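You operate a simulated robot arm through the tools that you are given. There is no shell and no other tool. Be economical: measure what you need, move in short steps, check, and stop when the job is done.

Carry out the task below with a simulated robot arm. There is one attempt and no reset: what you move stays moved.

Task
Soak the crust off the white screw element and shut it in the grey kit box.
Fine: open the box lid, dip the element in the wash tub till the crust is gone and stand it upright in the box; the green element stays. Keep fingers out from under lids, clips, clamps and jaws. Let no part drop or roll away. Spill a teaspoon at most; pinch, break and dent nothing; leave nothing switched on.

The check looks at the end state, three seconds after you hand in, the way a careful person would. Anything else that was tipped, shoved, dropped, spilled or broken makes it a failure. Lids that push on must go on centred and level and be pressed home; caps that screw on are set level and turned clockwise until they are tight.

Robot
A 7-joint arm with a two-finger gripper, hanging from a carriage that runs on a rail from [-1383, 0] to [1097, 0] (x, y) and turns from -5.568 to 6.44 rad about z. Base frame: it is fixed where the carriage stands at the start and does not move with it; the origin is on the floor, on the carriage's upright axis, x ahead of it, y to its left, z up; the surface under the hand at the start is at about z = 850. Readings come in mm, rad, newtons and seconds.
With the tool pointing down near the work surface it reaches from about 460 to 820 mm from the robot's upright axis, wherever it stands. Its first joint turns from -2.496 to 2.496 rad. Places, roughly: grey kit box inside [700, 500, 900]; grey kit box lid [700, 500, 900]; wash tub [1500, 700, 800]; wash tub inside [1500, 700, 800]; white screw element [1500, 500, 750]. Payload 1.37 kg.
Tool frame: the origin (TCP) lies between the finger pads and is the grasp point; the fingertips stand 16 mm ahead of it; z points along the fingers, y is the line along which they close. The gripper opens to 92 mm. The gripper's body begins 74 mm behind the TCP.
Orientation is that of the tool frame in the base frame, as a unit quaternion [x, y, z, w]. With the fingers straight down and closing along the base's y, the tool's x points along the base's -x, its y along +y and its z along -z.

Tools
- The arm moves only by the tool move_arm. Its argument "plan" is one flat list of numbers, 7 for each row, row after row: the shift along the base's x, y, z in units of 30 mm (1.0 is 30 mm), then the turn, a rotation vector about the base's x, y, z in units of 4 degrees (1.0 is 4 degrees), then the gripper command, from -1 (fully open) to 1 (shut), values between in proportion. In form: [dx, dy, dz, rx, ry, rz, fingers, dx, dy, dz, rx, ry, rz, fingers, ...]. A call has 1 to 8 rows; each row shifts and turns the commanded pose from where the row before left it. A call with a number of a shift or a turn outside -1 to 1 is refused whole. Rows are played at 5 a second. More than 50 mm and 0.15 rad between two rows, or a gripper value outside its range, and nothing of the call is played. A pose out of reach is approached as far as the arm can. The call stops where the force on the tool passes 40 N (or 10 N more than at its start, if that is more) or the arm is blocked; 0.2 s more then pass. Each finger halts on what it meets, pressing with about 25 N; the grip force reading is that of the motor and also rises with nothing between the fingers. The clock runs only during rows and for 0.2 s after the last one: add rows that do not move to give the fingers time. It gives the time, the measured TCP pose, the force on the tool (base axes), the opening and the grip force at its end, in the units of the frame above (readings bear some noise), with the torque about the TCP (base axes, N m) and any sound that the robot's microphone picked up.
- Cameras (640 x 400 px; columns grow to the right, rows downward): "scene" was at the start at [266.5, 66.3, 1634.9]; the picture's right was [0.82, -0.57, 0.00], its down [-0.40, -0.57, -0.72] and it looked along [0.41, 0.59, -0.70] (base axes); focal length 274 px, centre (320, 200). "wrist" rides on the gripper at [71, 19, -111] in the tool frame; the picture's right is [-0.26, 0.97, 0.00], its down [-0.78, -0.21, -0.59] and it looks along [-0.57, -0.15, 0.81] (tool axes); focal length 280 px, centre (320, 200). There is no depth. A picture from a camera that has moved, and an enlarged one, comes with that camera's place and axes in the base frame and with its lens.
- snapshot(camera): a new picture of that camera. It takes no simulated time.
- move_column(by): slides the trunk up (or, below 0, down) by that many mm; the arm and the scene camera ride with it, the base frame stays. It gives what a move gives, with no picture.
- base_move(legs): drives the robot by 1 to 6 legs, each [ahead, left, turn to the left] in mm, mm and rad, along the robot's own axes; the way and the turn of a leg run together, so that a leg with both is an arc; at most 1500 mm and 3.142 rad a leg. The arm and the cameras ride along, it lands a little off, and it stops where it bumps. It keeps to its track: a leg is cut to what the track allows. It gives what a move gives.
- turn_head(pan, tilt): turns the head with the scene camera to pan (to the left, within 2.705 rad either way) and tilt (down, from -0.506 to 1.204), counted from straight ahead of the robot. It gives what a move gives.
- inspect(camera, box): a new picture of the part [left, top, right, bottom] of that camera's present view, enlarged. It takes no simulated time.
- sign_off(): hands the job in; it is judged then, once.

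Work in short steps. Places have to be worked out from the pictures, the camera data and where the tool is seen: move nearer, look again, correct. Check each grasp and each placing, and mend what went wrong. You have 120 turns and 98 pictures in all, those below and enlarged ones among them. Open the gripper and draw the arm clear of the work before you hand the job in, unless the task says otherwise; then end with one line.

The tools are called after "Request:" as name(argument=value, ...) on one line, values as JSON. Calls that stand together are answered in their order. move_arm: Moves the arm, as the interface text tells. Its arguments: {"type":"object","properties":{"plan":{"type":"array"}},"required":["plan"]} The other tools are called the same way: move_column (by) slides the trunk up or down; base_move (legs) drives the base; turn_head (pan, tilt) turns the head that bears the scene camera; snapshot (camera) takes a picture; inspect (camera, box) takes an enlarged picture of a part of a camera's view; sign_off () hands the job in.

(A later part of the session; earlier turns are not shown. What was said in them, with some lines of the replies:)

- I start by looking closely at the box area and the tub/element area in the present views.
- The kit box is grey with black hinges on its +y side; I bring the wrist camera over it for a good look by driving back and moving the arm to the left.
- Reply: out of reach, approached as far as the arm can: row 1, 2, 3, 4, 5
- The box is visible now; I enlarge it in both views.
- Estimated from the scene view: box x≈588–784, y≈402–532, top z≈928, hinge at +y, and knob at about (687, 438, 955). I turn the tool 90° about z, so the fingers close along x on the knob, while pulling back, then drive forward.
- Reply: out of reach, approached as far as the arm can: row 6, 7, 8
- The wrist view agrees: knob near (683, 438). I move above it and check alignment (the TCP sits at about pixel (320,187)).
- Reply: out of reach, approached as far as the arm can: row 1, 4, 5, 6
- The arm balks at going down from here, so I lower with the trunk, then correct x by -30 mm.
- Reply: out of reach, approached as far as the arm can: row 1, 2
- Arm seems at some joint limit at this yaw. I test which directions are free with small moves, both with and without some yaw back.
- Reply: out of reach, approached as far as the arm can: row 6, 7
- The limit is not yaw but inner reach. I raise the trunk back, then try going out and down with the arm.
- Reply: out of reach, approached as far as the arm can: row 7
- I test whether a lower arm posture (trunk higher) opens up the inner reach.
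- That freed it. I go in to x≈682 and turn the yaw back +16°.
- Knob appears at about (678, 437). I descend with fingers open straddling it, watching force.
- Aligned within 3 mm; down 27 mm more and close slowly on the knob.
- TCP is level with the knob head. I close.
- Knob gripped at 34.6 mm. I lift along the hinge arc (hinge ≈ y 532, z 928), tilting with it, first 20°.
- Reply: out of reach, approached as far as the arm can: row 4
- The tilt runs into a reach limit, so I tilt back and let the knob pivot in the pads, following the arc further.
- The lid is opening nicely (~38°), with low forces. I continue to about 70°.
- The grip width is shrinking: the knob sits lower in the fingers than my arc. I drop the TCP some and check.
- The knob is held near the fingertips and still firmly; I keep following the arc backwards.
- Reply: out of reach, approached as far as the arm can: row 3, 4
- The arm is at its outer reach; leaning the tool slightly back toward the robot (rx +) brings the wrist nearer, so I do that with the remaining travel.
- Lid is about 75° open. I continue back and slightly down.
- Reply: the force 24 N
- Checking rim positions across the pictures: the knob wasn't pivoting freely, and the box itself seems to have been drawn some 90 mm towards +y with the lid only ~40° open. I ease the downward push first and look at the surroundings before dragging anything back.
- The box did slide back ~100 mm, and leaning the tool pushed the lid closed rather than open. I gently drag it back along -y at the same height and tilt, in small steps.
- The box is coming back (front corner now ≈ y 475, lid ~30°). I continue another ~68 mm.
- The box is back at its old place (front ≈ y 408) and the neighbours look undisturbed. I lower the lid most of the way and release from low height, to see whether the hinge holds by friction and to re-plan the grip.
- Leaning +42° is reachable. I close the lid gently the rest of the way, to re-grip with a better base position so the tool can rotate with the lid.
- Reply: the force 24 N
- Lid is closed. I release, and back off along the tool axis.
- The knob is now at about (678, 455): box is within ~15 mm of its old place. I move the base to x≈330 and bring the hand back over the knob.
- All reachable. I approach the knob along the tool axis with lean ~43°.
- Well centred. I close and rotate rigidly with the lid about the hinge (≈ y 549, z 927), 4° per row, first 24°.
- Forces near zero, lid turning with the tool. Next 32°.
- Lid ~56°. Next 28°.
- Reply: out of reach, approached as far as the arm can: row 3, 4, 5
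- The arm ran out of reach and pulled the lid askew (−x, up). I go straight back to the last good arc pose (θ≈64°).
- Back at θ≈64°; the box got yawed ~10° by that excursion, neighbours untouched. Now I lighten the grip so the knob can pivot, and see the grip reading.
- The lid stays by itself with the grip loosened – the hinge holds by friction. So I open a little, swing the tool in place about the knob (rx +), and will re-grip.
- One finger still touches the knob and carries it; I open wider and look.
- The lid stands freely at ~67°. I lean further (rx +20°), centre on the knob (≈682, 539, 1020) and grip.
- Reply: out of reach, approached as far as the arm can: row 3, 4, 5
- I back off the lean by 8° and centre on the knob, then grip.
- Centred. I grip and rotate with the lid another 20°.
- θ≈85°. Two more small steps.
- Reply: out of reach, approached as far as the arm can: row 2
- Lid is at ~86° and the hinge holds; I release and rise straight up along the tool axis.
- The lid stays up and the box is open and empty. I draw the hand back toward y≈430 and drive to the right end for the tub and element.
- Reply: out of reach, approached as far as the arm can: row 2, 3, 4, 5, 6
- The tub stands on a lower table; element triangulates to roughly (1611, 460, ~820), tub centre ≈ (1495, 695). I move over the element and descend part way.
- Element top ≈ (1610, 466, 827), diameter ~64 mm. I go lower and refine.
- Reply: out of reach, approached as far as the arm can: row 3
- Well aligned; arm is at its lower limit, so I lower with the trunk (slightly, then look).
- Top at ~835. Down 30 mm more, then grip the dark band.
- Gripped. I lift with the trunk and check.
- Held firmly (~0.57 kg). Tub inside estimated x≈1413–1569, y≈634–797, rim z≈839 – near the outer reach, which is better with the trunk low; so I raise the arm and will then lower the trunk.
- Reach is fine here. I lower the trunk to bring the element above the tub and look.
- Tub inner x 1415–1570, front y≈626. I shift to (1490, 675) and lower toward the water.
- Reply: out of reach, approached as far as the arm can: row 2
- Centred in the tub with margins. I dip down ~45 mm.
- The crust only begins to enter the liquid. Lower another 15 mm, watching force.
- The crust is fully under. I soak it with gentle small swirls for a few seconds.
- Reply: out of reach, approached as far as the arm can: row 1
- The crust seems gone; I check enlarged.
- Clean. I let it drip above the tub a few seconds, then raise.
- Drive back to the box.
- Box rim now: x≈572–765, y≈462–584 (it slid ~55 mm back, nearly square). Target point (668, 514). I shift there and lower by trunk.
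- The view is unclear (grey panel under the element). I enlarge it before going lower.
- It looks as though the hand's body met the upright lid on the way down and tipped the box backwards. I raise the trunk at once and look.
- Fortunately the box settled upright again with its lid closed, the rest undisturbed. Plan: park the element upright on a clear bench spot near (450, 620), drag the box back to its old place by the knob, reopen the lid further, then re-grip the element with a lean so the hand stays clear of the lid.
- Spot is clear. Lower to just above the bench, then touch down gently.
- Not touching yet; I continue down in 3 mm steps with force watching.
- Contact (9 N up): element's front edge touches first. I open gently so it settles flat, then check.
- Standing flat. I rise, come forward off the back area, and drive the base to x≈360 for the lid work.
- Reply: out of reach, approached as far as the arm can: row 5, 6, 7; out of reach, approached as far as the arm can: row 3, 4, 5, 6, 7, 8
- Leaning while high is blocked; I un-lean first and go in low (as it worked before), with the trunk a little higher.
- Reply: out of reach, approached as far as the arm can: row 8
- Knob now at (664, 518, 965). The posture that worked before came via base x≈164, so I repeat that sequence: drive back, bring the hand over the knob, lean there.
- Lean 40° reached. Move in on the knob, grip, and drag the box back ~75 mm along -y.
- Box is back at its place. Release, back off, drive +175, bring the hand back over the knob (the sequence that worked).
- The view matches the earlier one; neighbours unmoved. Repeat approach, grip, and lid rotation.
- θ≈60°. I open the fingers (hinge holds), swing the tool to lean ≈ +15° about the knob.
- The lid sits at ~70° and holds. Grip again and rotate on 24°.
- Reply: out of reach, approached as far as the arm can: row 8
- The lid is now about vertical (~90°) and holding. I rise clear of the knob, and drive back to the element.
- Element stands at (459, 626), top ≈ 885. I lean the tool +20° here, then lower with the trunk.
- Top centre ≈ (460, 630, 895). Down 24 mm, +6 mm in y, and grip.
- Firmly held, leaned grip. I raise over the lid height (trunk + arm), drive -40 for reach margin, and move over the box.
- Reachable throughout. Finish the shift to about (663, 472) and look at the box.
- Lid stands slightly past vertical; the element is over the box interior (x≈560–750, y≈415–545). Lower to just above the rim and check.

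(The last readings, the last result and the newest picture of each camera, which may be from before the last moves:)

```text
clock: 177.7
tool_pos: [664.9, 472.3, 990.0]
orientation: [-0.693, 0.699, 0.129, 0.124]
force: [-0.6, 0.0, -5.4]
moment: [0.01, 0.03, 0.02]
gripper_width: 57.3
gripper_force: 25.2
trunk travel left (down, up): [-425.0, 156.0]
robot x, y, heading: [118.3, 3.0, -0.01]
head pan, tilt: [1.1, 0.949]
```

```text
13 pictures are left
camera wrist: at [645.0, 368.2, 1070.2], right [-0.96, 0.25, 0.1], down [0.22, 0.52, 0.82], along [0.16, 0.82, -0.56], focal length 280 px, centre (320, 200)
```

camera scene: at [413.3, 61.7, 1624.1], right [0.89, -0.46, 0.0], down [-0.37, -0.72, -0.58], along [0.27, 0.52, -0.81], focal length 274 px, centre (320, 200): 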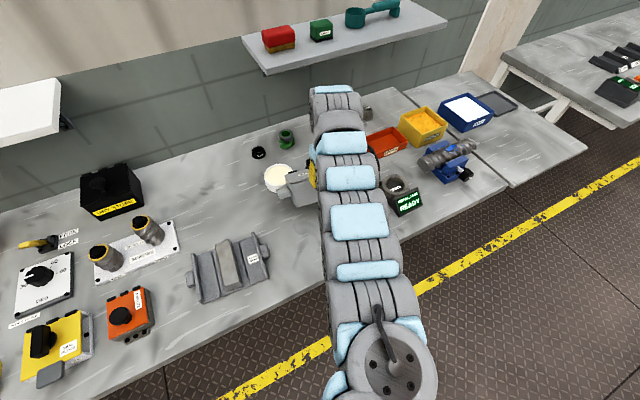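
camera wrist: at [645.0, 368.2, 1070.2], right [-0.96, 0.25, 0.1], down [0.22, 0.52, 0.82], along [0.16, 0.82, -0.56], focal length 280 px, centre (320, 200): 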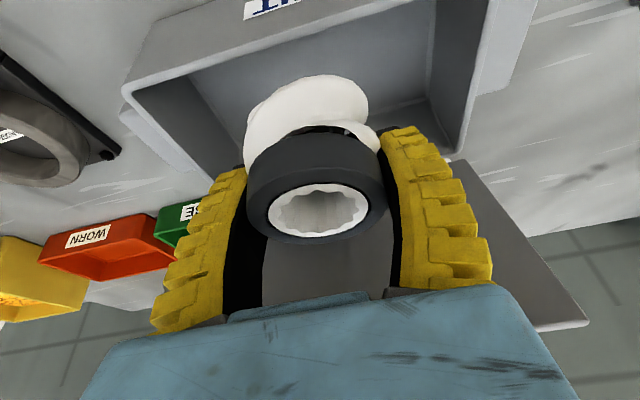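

Box front rim is at y≈436, rear ≈ 563: I shift +25 mm in y to centre, then lower.

Request:
move_arm(plan=[-0.05, 0.42, 0, 0, 0, 0, 1, -0.05, 0.42, 0, 0, 0, 0, 1, 0, 0, 0, 0, 0, 0, 1])

Request:
move_column(by=-80)

Request:
snapshot(camera="wrist")

```text
clock: 178.5
tool_pos: [661.9, 498.1, 989.7]
orientation: [-0.693, 0.699, 0.128, 0.125]
force: [-0.1, -0.4, -5.3]
moment: [0.1, 0.02, 0.01]
gripper_width: 57.4
gripper_force: 25.1
trunk travel left (down, up): [-425.0, 156.0]
robot x, y, heading: [115.6, -1.3, -0.007]
head pan, tilt: [1.1, 0.949]
```

```text
clock: 179.7
tool_pos: [662.0, 498.0, 910.4]
orientation: [-0.692, 0.699, 0.129, 0.123]
force: [-0.1, 0.3, -5.7]
moment: [0.05, 0.0, -0.01]
gripper_width: 57.2
gripper_force: 25.1
trunk travel left (down, up): [-345.0, 236.0]
robot x, y, heading: [124.1, -1.3, -0.006]
head pan, tilt: [1.1, 0.949]
```

```text
12 pictures are left
camera wrist: at [642.4, 393.4, 990.0], right [-0.96, 0.25, 0.1], down [0.22, 0.52, 0.82], along [0.16, 0.82, -0.56], focal length 280 px, centre (320, 200)
```

wrist: 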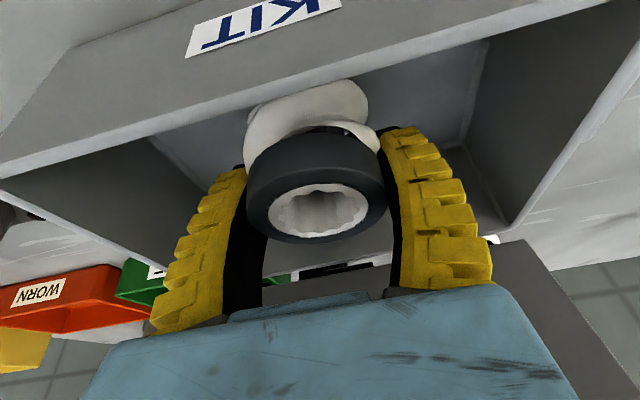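

Inside the box, clear of walls. Lower in small steps until contact.

Request:
move_column(by=-14)

Request:
move_arm(plan=[0, 0, -0.1, 0, 0, 0, 1, 0, 0, 0, 0, 0, 0, 1])

Request:
move_arm(plan=[0, 0, -0.1, 0, 0, 0, 1, 0, 0, 0, 0, 0, 0, 1])

```text
clock: 180.3
tool_pos: [661.7, 497.7, 895.7]
orientation: [-0.692, 0.699, 0.129, 0.125]
force: [0.4, 0.0, -5.1]
moment: [0.03, 0.03, 0.02]
gripper_width: 57.3
gripper_force: 24.8
trunk travel left (down, up): [-331.0, 250.0]
robot x, y, heading: [118.9, -0.2, -0.008]
head pan, tilt: [1.1, 0.949]
```

```text
clock: 180.9
tool_pos: [662.3, 498.9, 892.7]
orientation: [-0.692, 0.699, 0.129, 0.125]
force: [-0.2, 0.3, -5.0]
moment: [0.03, -0.02, 0.0]
gripper_width: 57.5
gripper_force: 25.2
trunk travel left (down, up): [-331.0, 250.0]
robot x, y, heading: [120.3, 1.5, -0.009]
head pan, tilt: [1.1, 0.949]
```

```text
clock: 181.5
tool_pos: [662.5, 499.1, 889.9]
orientation: [-0.693, 0.698, 0.13, 0.125]
force: [-5.1, -3.3, 14.0]
moment: [-0.17, 0.01, -0.07]
gripper_width: 57.4
gripper_force: 24.8
trunk travel left (down, up): [-331.0, 250.0]
robot x, y, heading: [123.3, 0.9, -0.01]
head pan, tilt: [1.1, 0.949]
```

Contact on the box floor. Release and rise straight up with the trunk.

Request:
move_arm(plan=[0, 0, 0, 0, 0, 0, 0, 0, 0, 0, 0, 0, 0, -0.4, 0, 0, 0, 0, 0, 0, -0.7, 0, 0, 0, 0, 0, 0, -0.7])

Request:
move_column(by=150)

Request:
snapshot(camera="wrist")

```text
clock: 182.5
tool_pos: [661.9, 498.3, 889.7]
orientation: [-0.693, 0.699, 0.129, 0.123]
force: [0.0, -0.7, -0.2]
moment: [0.02, 0.0, 0.0]
gripper_width: 79.6
gripper_force: 1.3
trunk travel left (down, up): [-331.0, 250.0]
robot x, y, heading: [122.3, 4.4, -0.014]
head pan, tilt: [1.1, 0.949]
```

```text
clock: 184.3
tool_pos: [663.0, 497.8, 1039.7]
orientation: [-0.693, 0.698, 0.129, 0.123]
force: [-0.5, -0.3, -0.3]
moment: [-0.02, -0.03, 0.01]
gripper_width: 79.8
gripper_force: 1.3
trunk travel left (down, up): [-481.0, 100.0]
robot x, y, heading: [122.2, 2.7, -0.012]
head pan, tilt: [1.1, 0.949]
```

```text
11 pictures are left
camera wrist: at [642.7, 393.7, 1120.1], right [-0.96, 0.25, 0.1], down [0.22, 0.52, 0.82], along [0.16, 0.82, -0.56], focal length 280 px, centre (320, 200)
```

wrist: 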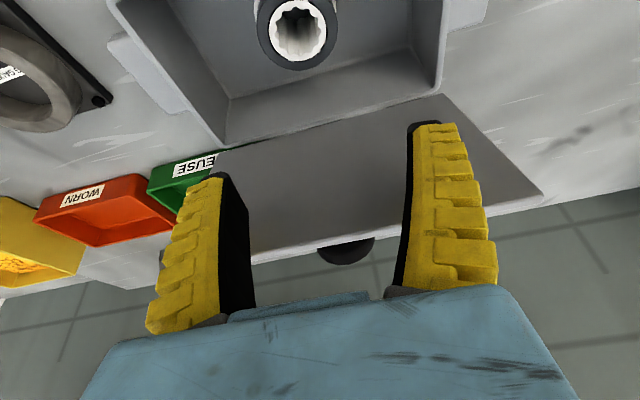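

The element stands upright in the box. To close, I'll push the lid forward from behind at the knob with closed fingers, then press it down from above. First raise, un-lean and drive to x≈330.

Request:
move_column(by=98)

Request:
base_move(legs=[[210, 0, 0]])

Request:
move_arm(plan=[-0.8, 0.6, 0, -1, 0, 0, 1, -0.8, 0.6, 0, -1, 0, 0, 1, -0.9, 0.6, 0, -1, 0, 0, 1, -0.9, 0.6, 0, -0.5, 0, 0, 1, -0.9, 0.6, 0, 0, 0, 0, 1, -0.9, 0.6, 0, 0, 0, 0, 1, -0.9, 0.6, 0, 0, 0, 0, 1, -0.8, 0.5, 0, 0, 0, 0, 1])

Request:
snapshot(camera="wrist")

```text
clock: 185.6
tool_pos: [662.7, 498.0, 1138.2]
orientation: [-0.692, 0.699, 0.128, 0.125]
force: [0.3, -0.1, 0.5]
moment: [0.02, 0.02, 0.04]
gripper_width: 79.9
gripper_force: 1.2
trunk travel left (down, up): [-579.0, 2.0]
robot x, y, heading: [120.4, -1.5, -0.01]
head pan, tilt: [1.1, 0.949]
```

```text
clock: 187.2
tool_pos: [869.0, 498.5, 1138.1]
orientation: [-0.692, 0.699, 0.129, 0.124]
force: [0.0, 0.3, 0.0]
moment: [-0.03, 0.0, -0.02]
gripper_width: 79.6
gripper_force: 1.1
trunk travel left (down, up): [-579.0, 2.0]
robot x, y, heading: [326.7, -1.0, -0.009]
head pan, tilt: [1.1, 0.949]
```

```text
clock: 189.0
tool_pos: [662.8, 638.5, 1137.4]
orientation: [-0.702, 0.71, 0.042, 0.039]
force: [0.5, 0.3, -0.3]
moment: [0.06, 0.03, 0.04]
gripper_width: 0.0
gripper_force: 25.2
trunk travel left (down, up): [-579.0, 2.0]
robot x, y, heading: [328.0, -4.0, -0.013]
head pan, tilt: [1.1, 0.949]
```

```text
10 pictures are left
camera wrist: at [642.8, 557.4, 1240.9], right [-0.96, 0.27, 0.04], down [0.22, 0.7, 0.67], along [0.16, 0.66, -0.74], focal length 280 px, centre (320, 200)
```

wrist: 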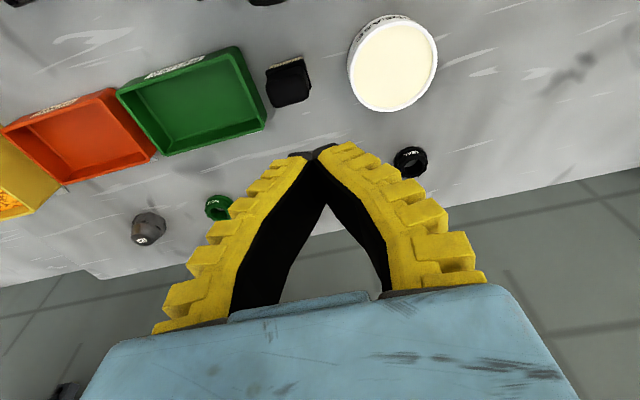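

Behind the lid now, clear of the brush and shelf. I lower the closed fingers behind the knob, z≈1015.

Request:
move_arm(plan=[0, 0.2, -0.6, 0, 0, 0, 1, 0, 0.1, -0.6, 0, 0, 0, 1, 0, 0, -0.7, 0, 0, 0, 1, 0, 0, -0.7, 0, 0, 0, 1, 0, 0, -0.7, 0, 0, 0, 1, 0, 0, -0.7, 0, 0, 0, 1, 0, 0, 0, 0, 0, 0, 1])

Request:
snapshot(camera="wrist")

```text
clock: 190.6
tool_pos: [659.2, 640.1, 1043.1]
orientation: [-0.703, 0.709, 0.043, 0.04]
force: [-0.2, -0.2, 1.1]
moment: [-0.03, 0.01, -0.02]
gripper_width: 0.0
gripper_force: 25.1
out of reach, approached as far as the arm can: row 5, 6
trunk travel left (down, up): [-579.0, 2.0]
robot x, y, heading: [323.6, -3.1, -0.011]
head pan, tilt: [1.1, 0.949]
```

```text
9 pictures are left
camera wrist: at [639.8, 558.3, 1145.6], right [-0.96, 0.27, 0.04], down [0.22, 0.7, 0.67], along [0.16, 0.66, -0.74], focal length 280 px, centre (320, 200)
```

wrist: 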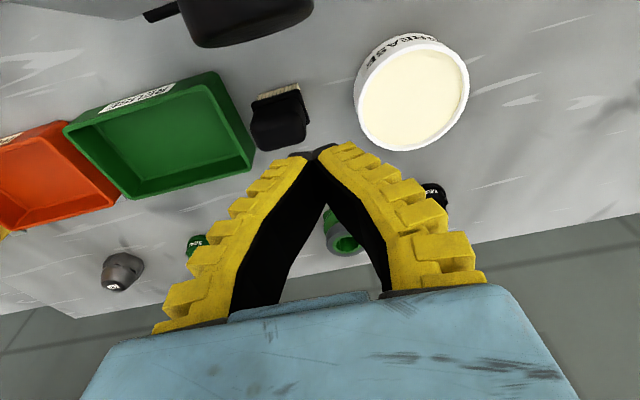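

Knob's rear face is at y≈578, z 1000–1040. I push forward (-y) slowly at about this height.

Request:
move_arm(plan=[0, -0.6, -0.1, 0, 0, 0, 1, 0, -0.6, -0.2, 0, 0, 0, 1, 0, -0.4, -0.2, 0, 0, 0, 1, 0, -0.4, -0.1, 0, 0, 0, 1, 0, -0.4, 0, 0, 0, 0, 1, 0, -0.4, 0, 0, 0, 0, 1, 0, -0.4, 0, 0, 0, 0, 1, 0, 0, 0, 0, 0, 0, 1])

Request:
snapshot(camera="wrist")

```text
clock: 192.4
tool_pos: [660.5, 544.7, 1024.5]
orientation: [-0.702, 0.71, 0.043, 0.038]
force: [0.5, 0.1, -0.9]
moment: [-0.01, 0.03, 0.02]
gripper_width: 0.0
gripper_force: 25.1
trunk travel left (down, up): [-579.0, 2.0]
robot x, y, heading: [326.4, -4.3, -0.014]
head pan, tilt: [1.1, 0.949]
```

```text
8 pictures are left
camera wrist: at [640.2, 462.1, 1127.6], right [-0.96, 0.27, 0.04], down [0.22, 0.7, 0.67], along [0.16, 0.66, -0.74], focal length 280 px, centre (320, 200)
```

wrist: 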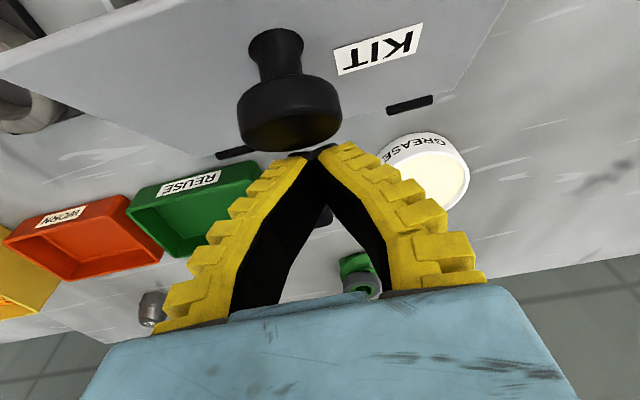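

The lid has swung to ~45° without dragging the box. I push a bit more, then go over the knob and press down from above.

Request:
move_arm(plan=[0, -0.4, 0, 0, 0, 0, 1, 0, -0.4, 0, 0, 0, 0, 1, 0, 0.2, 0.6, 0, 0, 0, 1, 0, 0, 0.6, 0, 0, 0, 1, 0, -0.8, 0.1, 0, 0, 0, 1, 0, -0.6, 0, 0, 0, 0, 1, 0, 0, 0, 0, 0, 0, 1])

Request:
snapshot(camera="wrist")

```text
clock: 194.0
tool_pos: [661.0, 485.6, 1062.9]
orientation: [-0.703, 0.709, 0.044, 0.039]
force: [-0.6, 0.3, 0.2]
moment: [-0.02, 0.04, 0.0]
gripper_width: 0.1
gripper_force: 24.7
trunk travel left (down, up): [-579.0, 2.0]
robot x, y, heading: [320.1, 1.4, -0.012]
head pan, tilt: [1.1, 0.949]
```

```text
7 pictures are left
camera wrist: at [640.9, 404.1, 1166.3], right [-0.96, 0.27, 0.04], down [0.22, 0.7, 0.67], along [0.16, 0.66, -0.74], focal length 280 px, centre (320, 200)
```

wrist: 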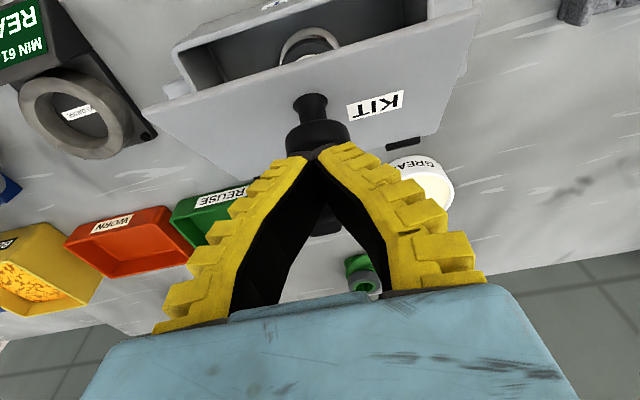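

Lid ~30°, knob right under the fingertips. Press down following the arc.

Request:
move_arm(plan=[0, 0.15, -0.6, 0, 0, 0, 1, 0, 0, -0.5, 0, 0, 0, 1, 0, -0.15, -0.4, 0, 0, 0, 1, 0, -0.15, -0.4, 0, 0, 0, 1, 0, -0.15, -0.3, 0, 0, 0, 1, 0, -0.1, -0.3, 0, 0, 0, 1, 0, -0.1, -0.15, 0, 0, 0, 1, 0, 0, 0, 0, 0, 0, 1])

Request:
snapshot(camera="wrist")

```text
clock: 195.8
tool_pos: [659.4, 471.4, 984.3]
orientation: [-0.703, 0.709, 0.043, 0.04]
force: [-1.5, 0.2, 10.1]
moment: [-0.04, 0.02, -0.03]
gripper_width: 6.1
gripper_force: 25.0
trunk travel left (down, up): [-579.0, 2.0]
robot x, y, heading: [331.4, -0.6, -0.012]
head pan, tilt: [1.1, 0.949]
```

```text
6 pictures are left
camera wrist: at [640.2, 388.3, 1088.0], right [-0.96, 0.27, 0.04], down [0.22, 0.7, 0.68], along [0.16, 0.66, -0.74], focal length 280 px, centre (320, 200)
```

wrist: 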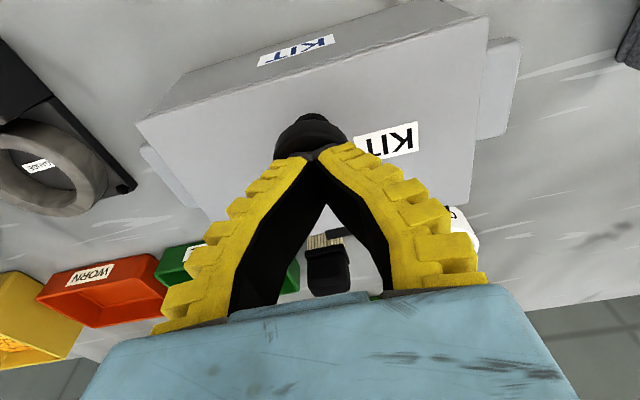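

Lid looks closed with 10 N on the knob. A little more pressure to seat it, then rise.

Request:
move_arm(plan=[0, 0, -0.06, 0, 0, 0, 1, 0, 0, -0.05, 0, 0, 0, 1])

Request:
move_arm(plan=[0, 0, 0.3, 0, 0, 0, 1, 0, 0, 0.8, 0, 0, 0, 1, 0, 0, 0.8, 0, 0, 0, 0, 0, 0, 0.8, 0, 0, 0, -1, 0.5, 0, 0.8, 0, 0, 0, -1, 0.5, 0, 0.8, 0, 0, 0, -1])

Request:
base_move(legs=[[260, 0, 0]])

Request:
turn_head(pan=1.75, tilt=0.95)

Request:
snapshot(camera="scene")

```text
clock: 196.4
tool_pos: [659.6, 471.4, 982.8]
orientation: [-0.703, 0.709, 0.043, 0.039]
force: [-3.4, -4.0, 28.1]
moment: [-0.26, 0.05, -0.17]
gripper_width: 6.0
gripper_force: 25.2
trunk travel left (down, up): [-579.0, 2.0]
robot x, y, heading: [326.4, 1.8, -0.012]
head pan, tilt: [1.1, 0.949]
```

```text
clock: 197.8
tool_pos: [700.9, 484.1, 1093.7]
orientation: [-0.703, 0.709, 0.043, 0.038]
force: [-0.7, -0.1, -0.1]
moment: [0.0, -0.07, -0.01]
gripper_width: 92.1
gripper_force: 0.0
out of reach, approached as far as the arm can: row 4, 5, 6
trunk travel left (down, up): [-579.0, 2.0]
robot x, y, heading: [326.1, -4.1, -0.011]
head pan, tilt: [1.1, 0.949]
```

```text
clock: 199.7
tool_pos: [960.8, 483.9, 1093.6]
orientation: [-0.702, 0.71, 0.042, 0.037]
force: [0.0, -0.3, -0.5]
moment: [0.01, 0.02, -0.02]
gripper_width: 92.0
gripper_force: 0.0
trunk travel left (down, up): [-579.0, 2.0]
robot x, y, heading: [588.0, 0.3, -0.013]
head pan, tilt: [1.1, 0.949]
```

```text
clock: 200.7
tool_pos: [962.0, 484.4, 1093.3]
orientation: [-0.702, 0.71, 0.042, 0.037]
force: [0.3, -0.4, 0.4]
moment: [0.02, 0.01, 0.0]
gripper_width: 91.8
gripper_force: 0.0
trunk travel left (down, up): [-579.0, 2.0]
robot x, y, heading: [586.4, 1.0, -0.009]
head pan, tilt: [1.751, 0.949]
```

```text
5 pictures are left
camera scene: at [794.3, 68.1, 1925.2], right [0.99, 0.17, 0.0], down [0.14, -0.8, -0.58], along [-0.1, 0.57, -0.81], focal length 274 px, centre (320, 200)
```

scene: 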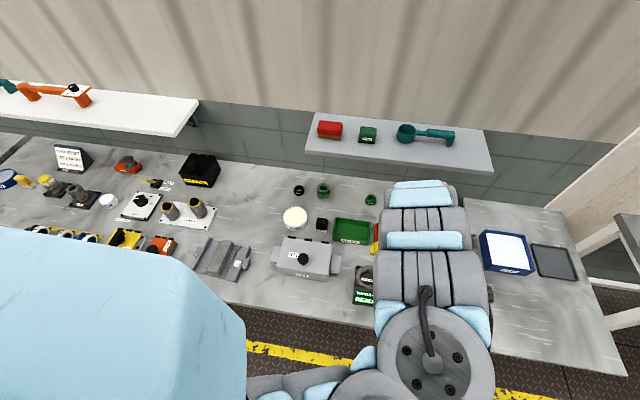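

The whole bench is visible; I zoom in on the box and neighbours.

Request:
inspect(camera="scene", box=[250, 170, 400, 310])

```text
2.86 times, centred on (325, 240) of scene
camera zoom: at [794.3, 68.1, 1925.2], right [0.99, 0.17, 0.0], down [0.14, -0.8, -0.58], along [-0.1, 0.57, -0.81], focal length 784 px, centre (306, 86)
```

zoom: 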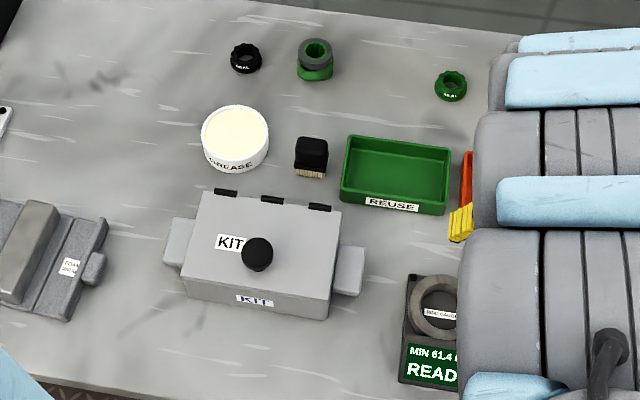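

The box is shut and level, its neighbours are in place, the gripper is open and the arm is clear of the work. I hand in.

Request:
sign_off()

```text
The job is handed in.
```

The white screw element is washed clean of crust and stands upright in the grey kit box, which is shut and pressed home; the green element was never touched. While I was opening the lid and first trying to place the element, the box slid, tipped back once and settled upright. I dragged it back, and it now sits slightly turned and a few centimetres off its starting place.
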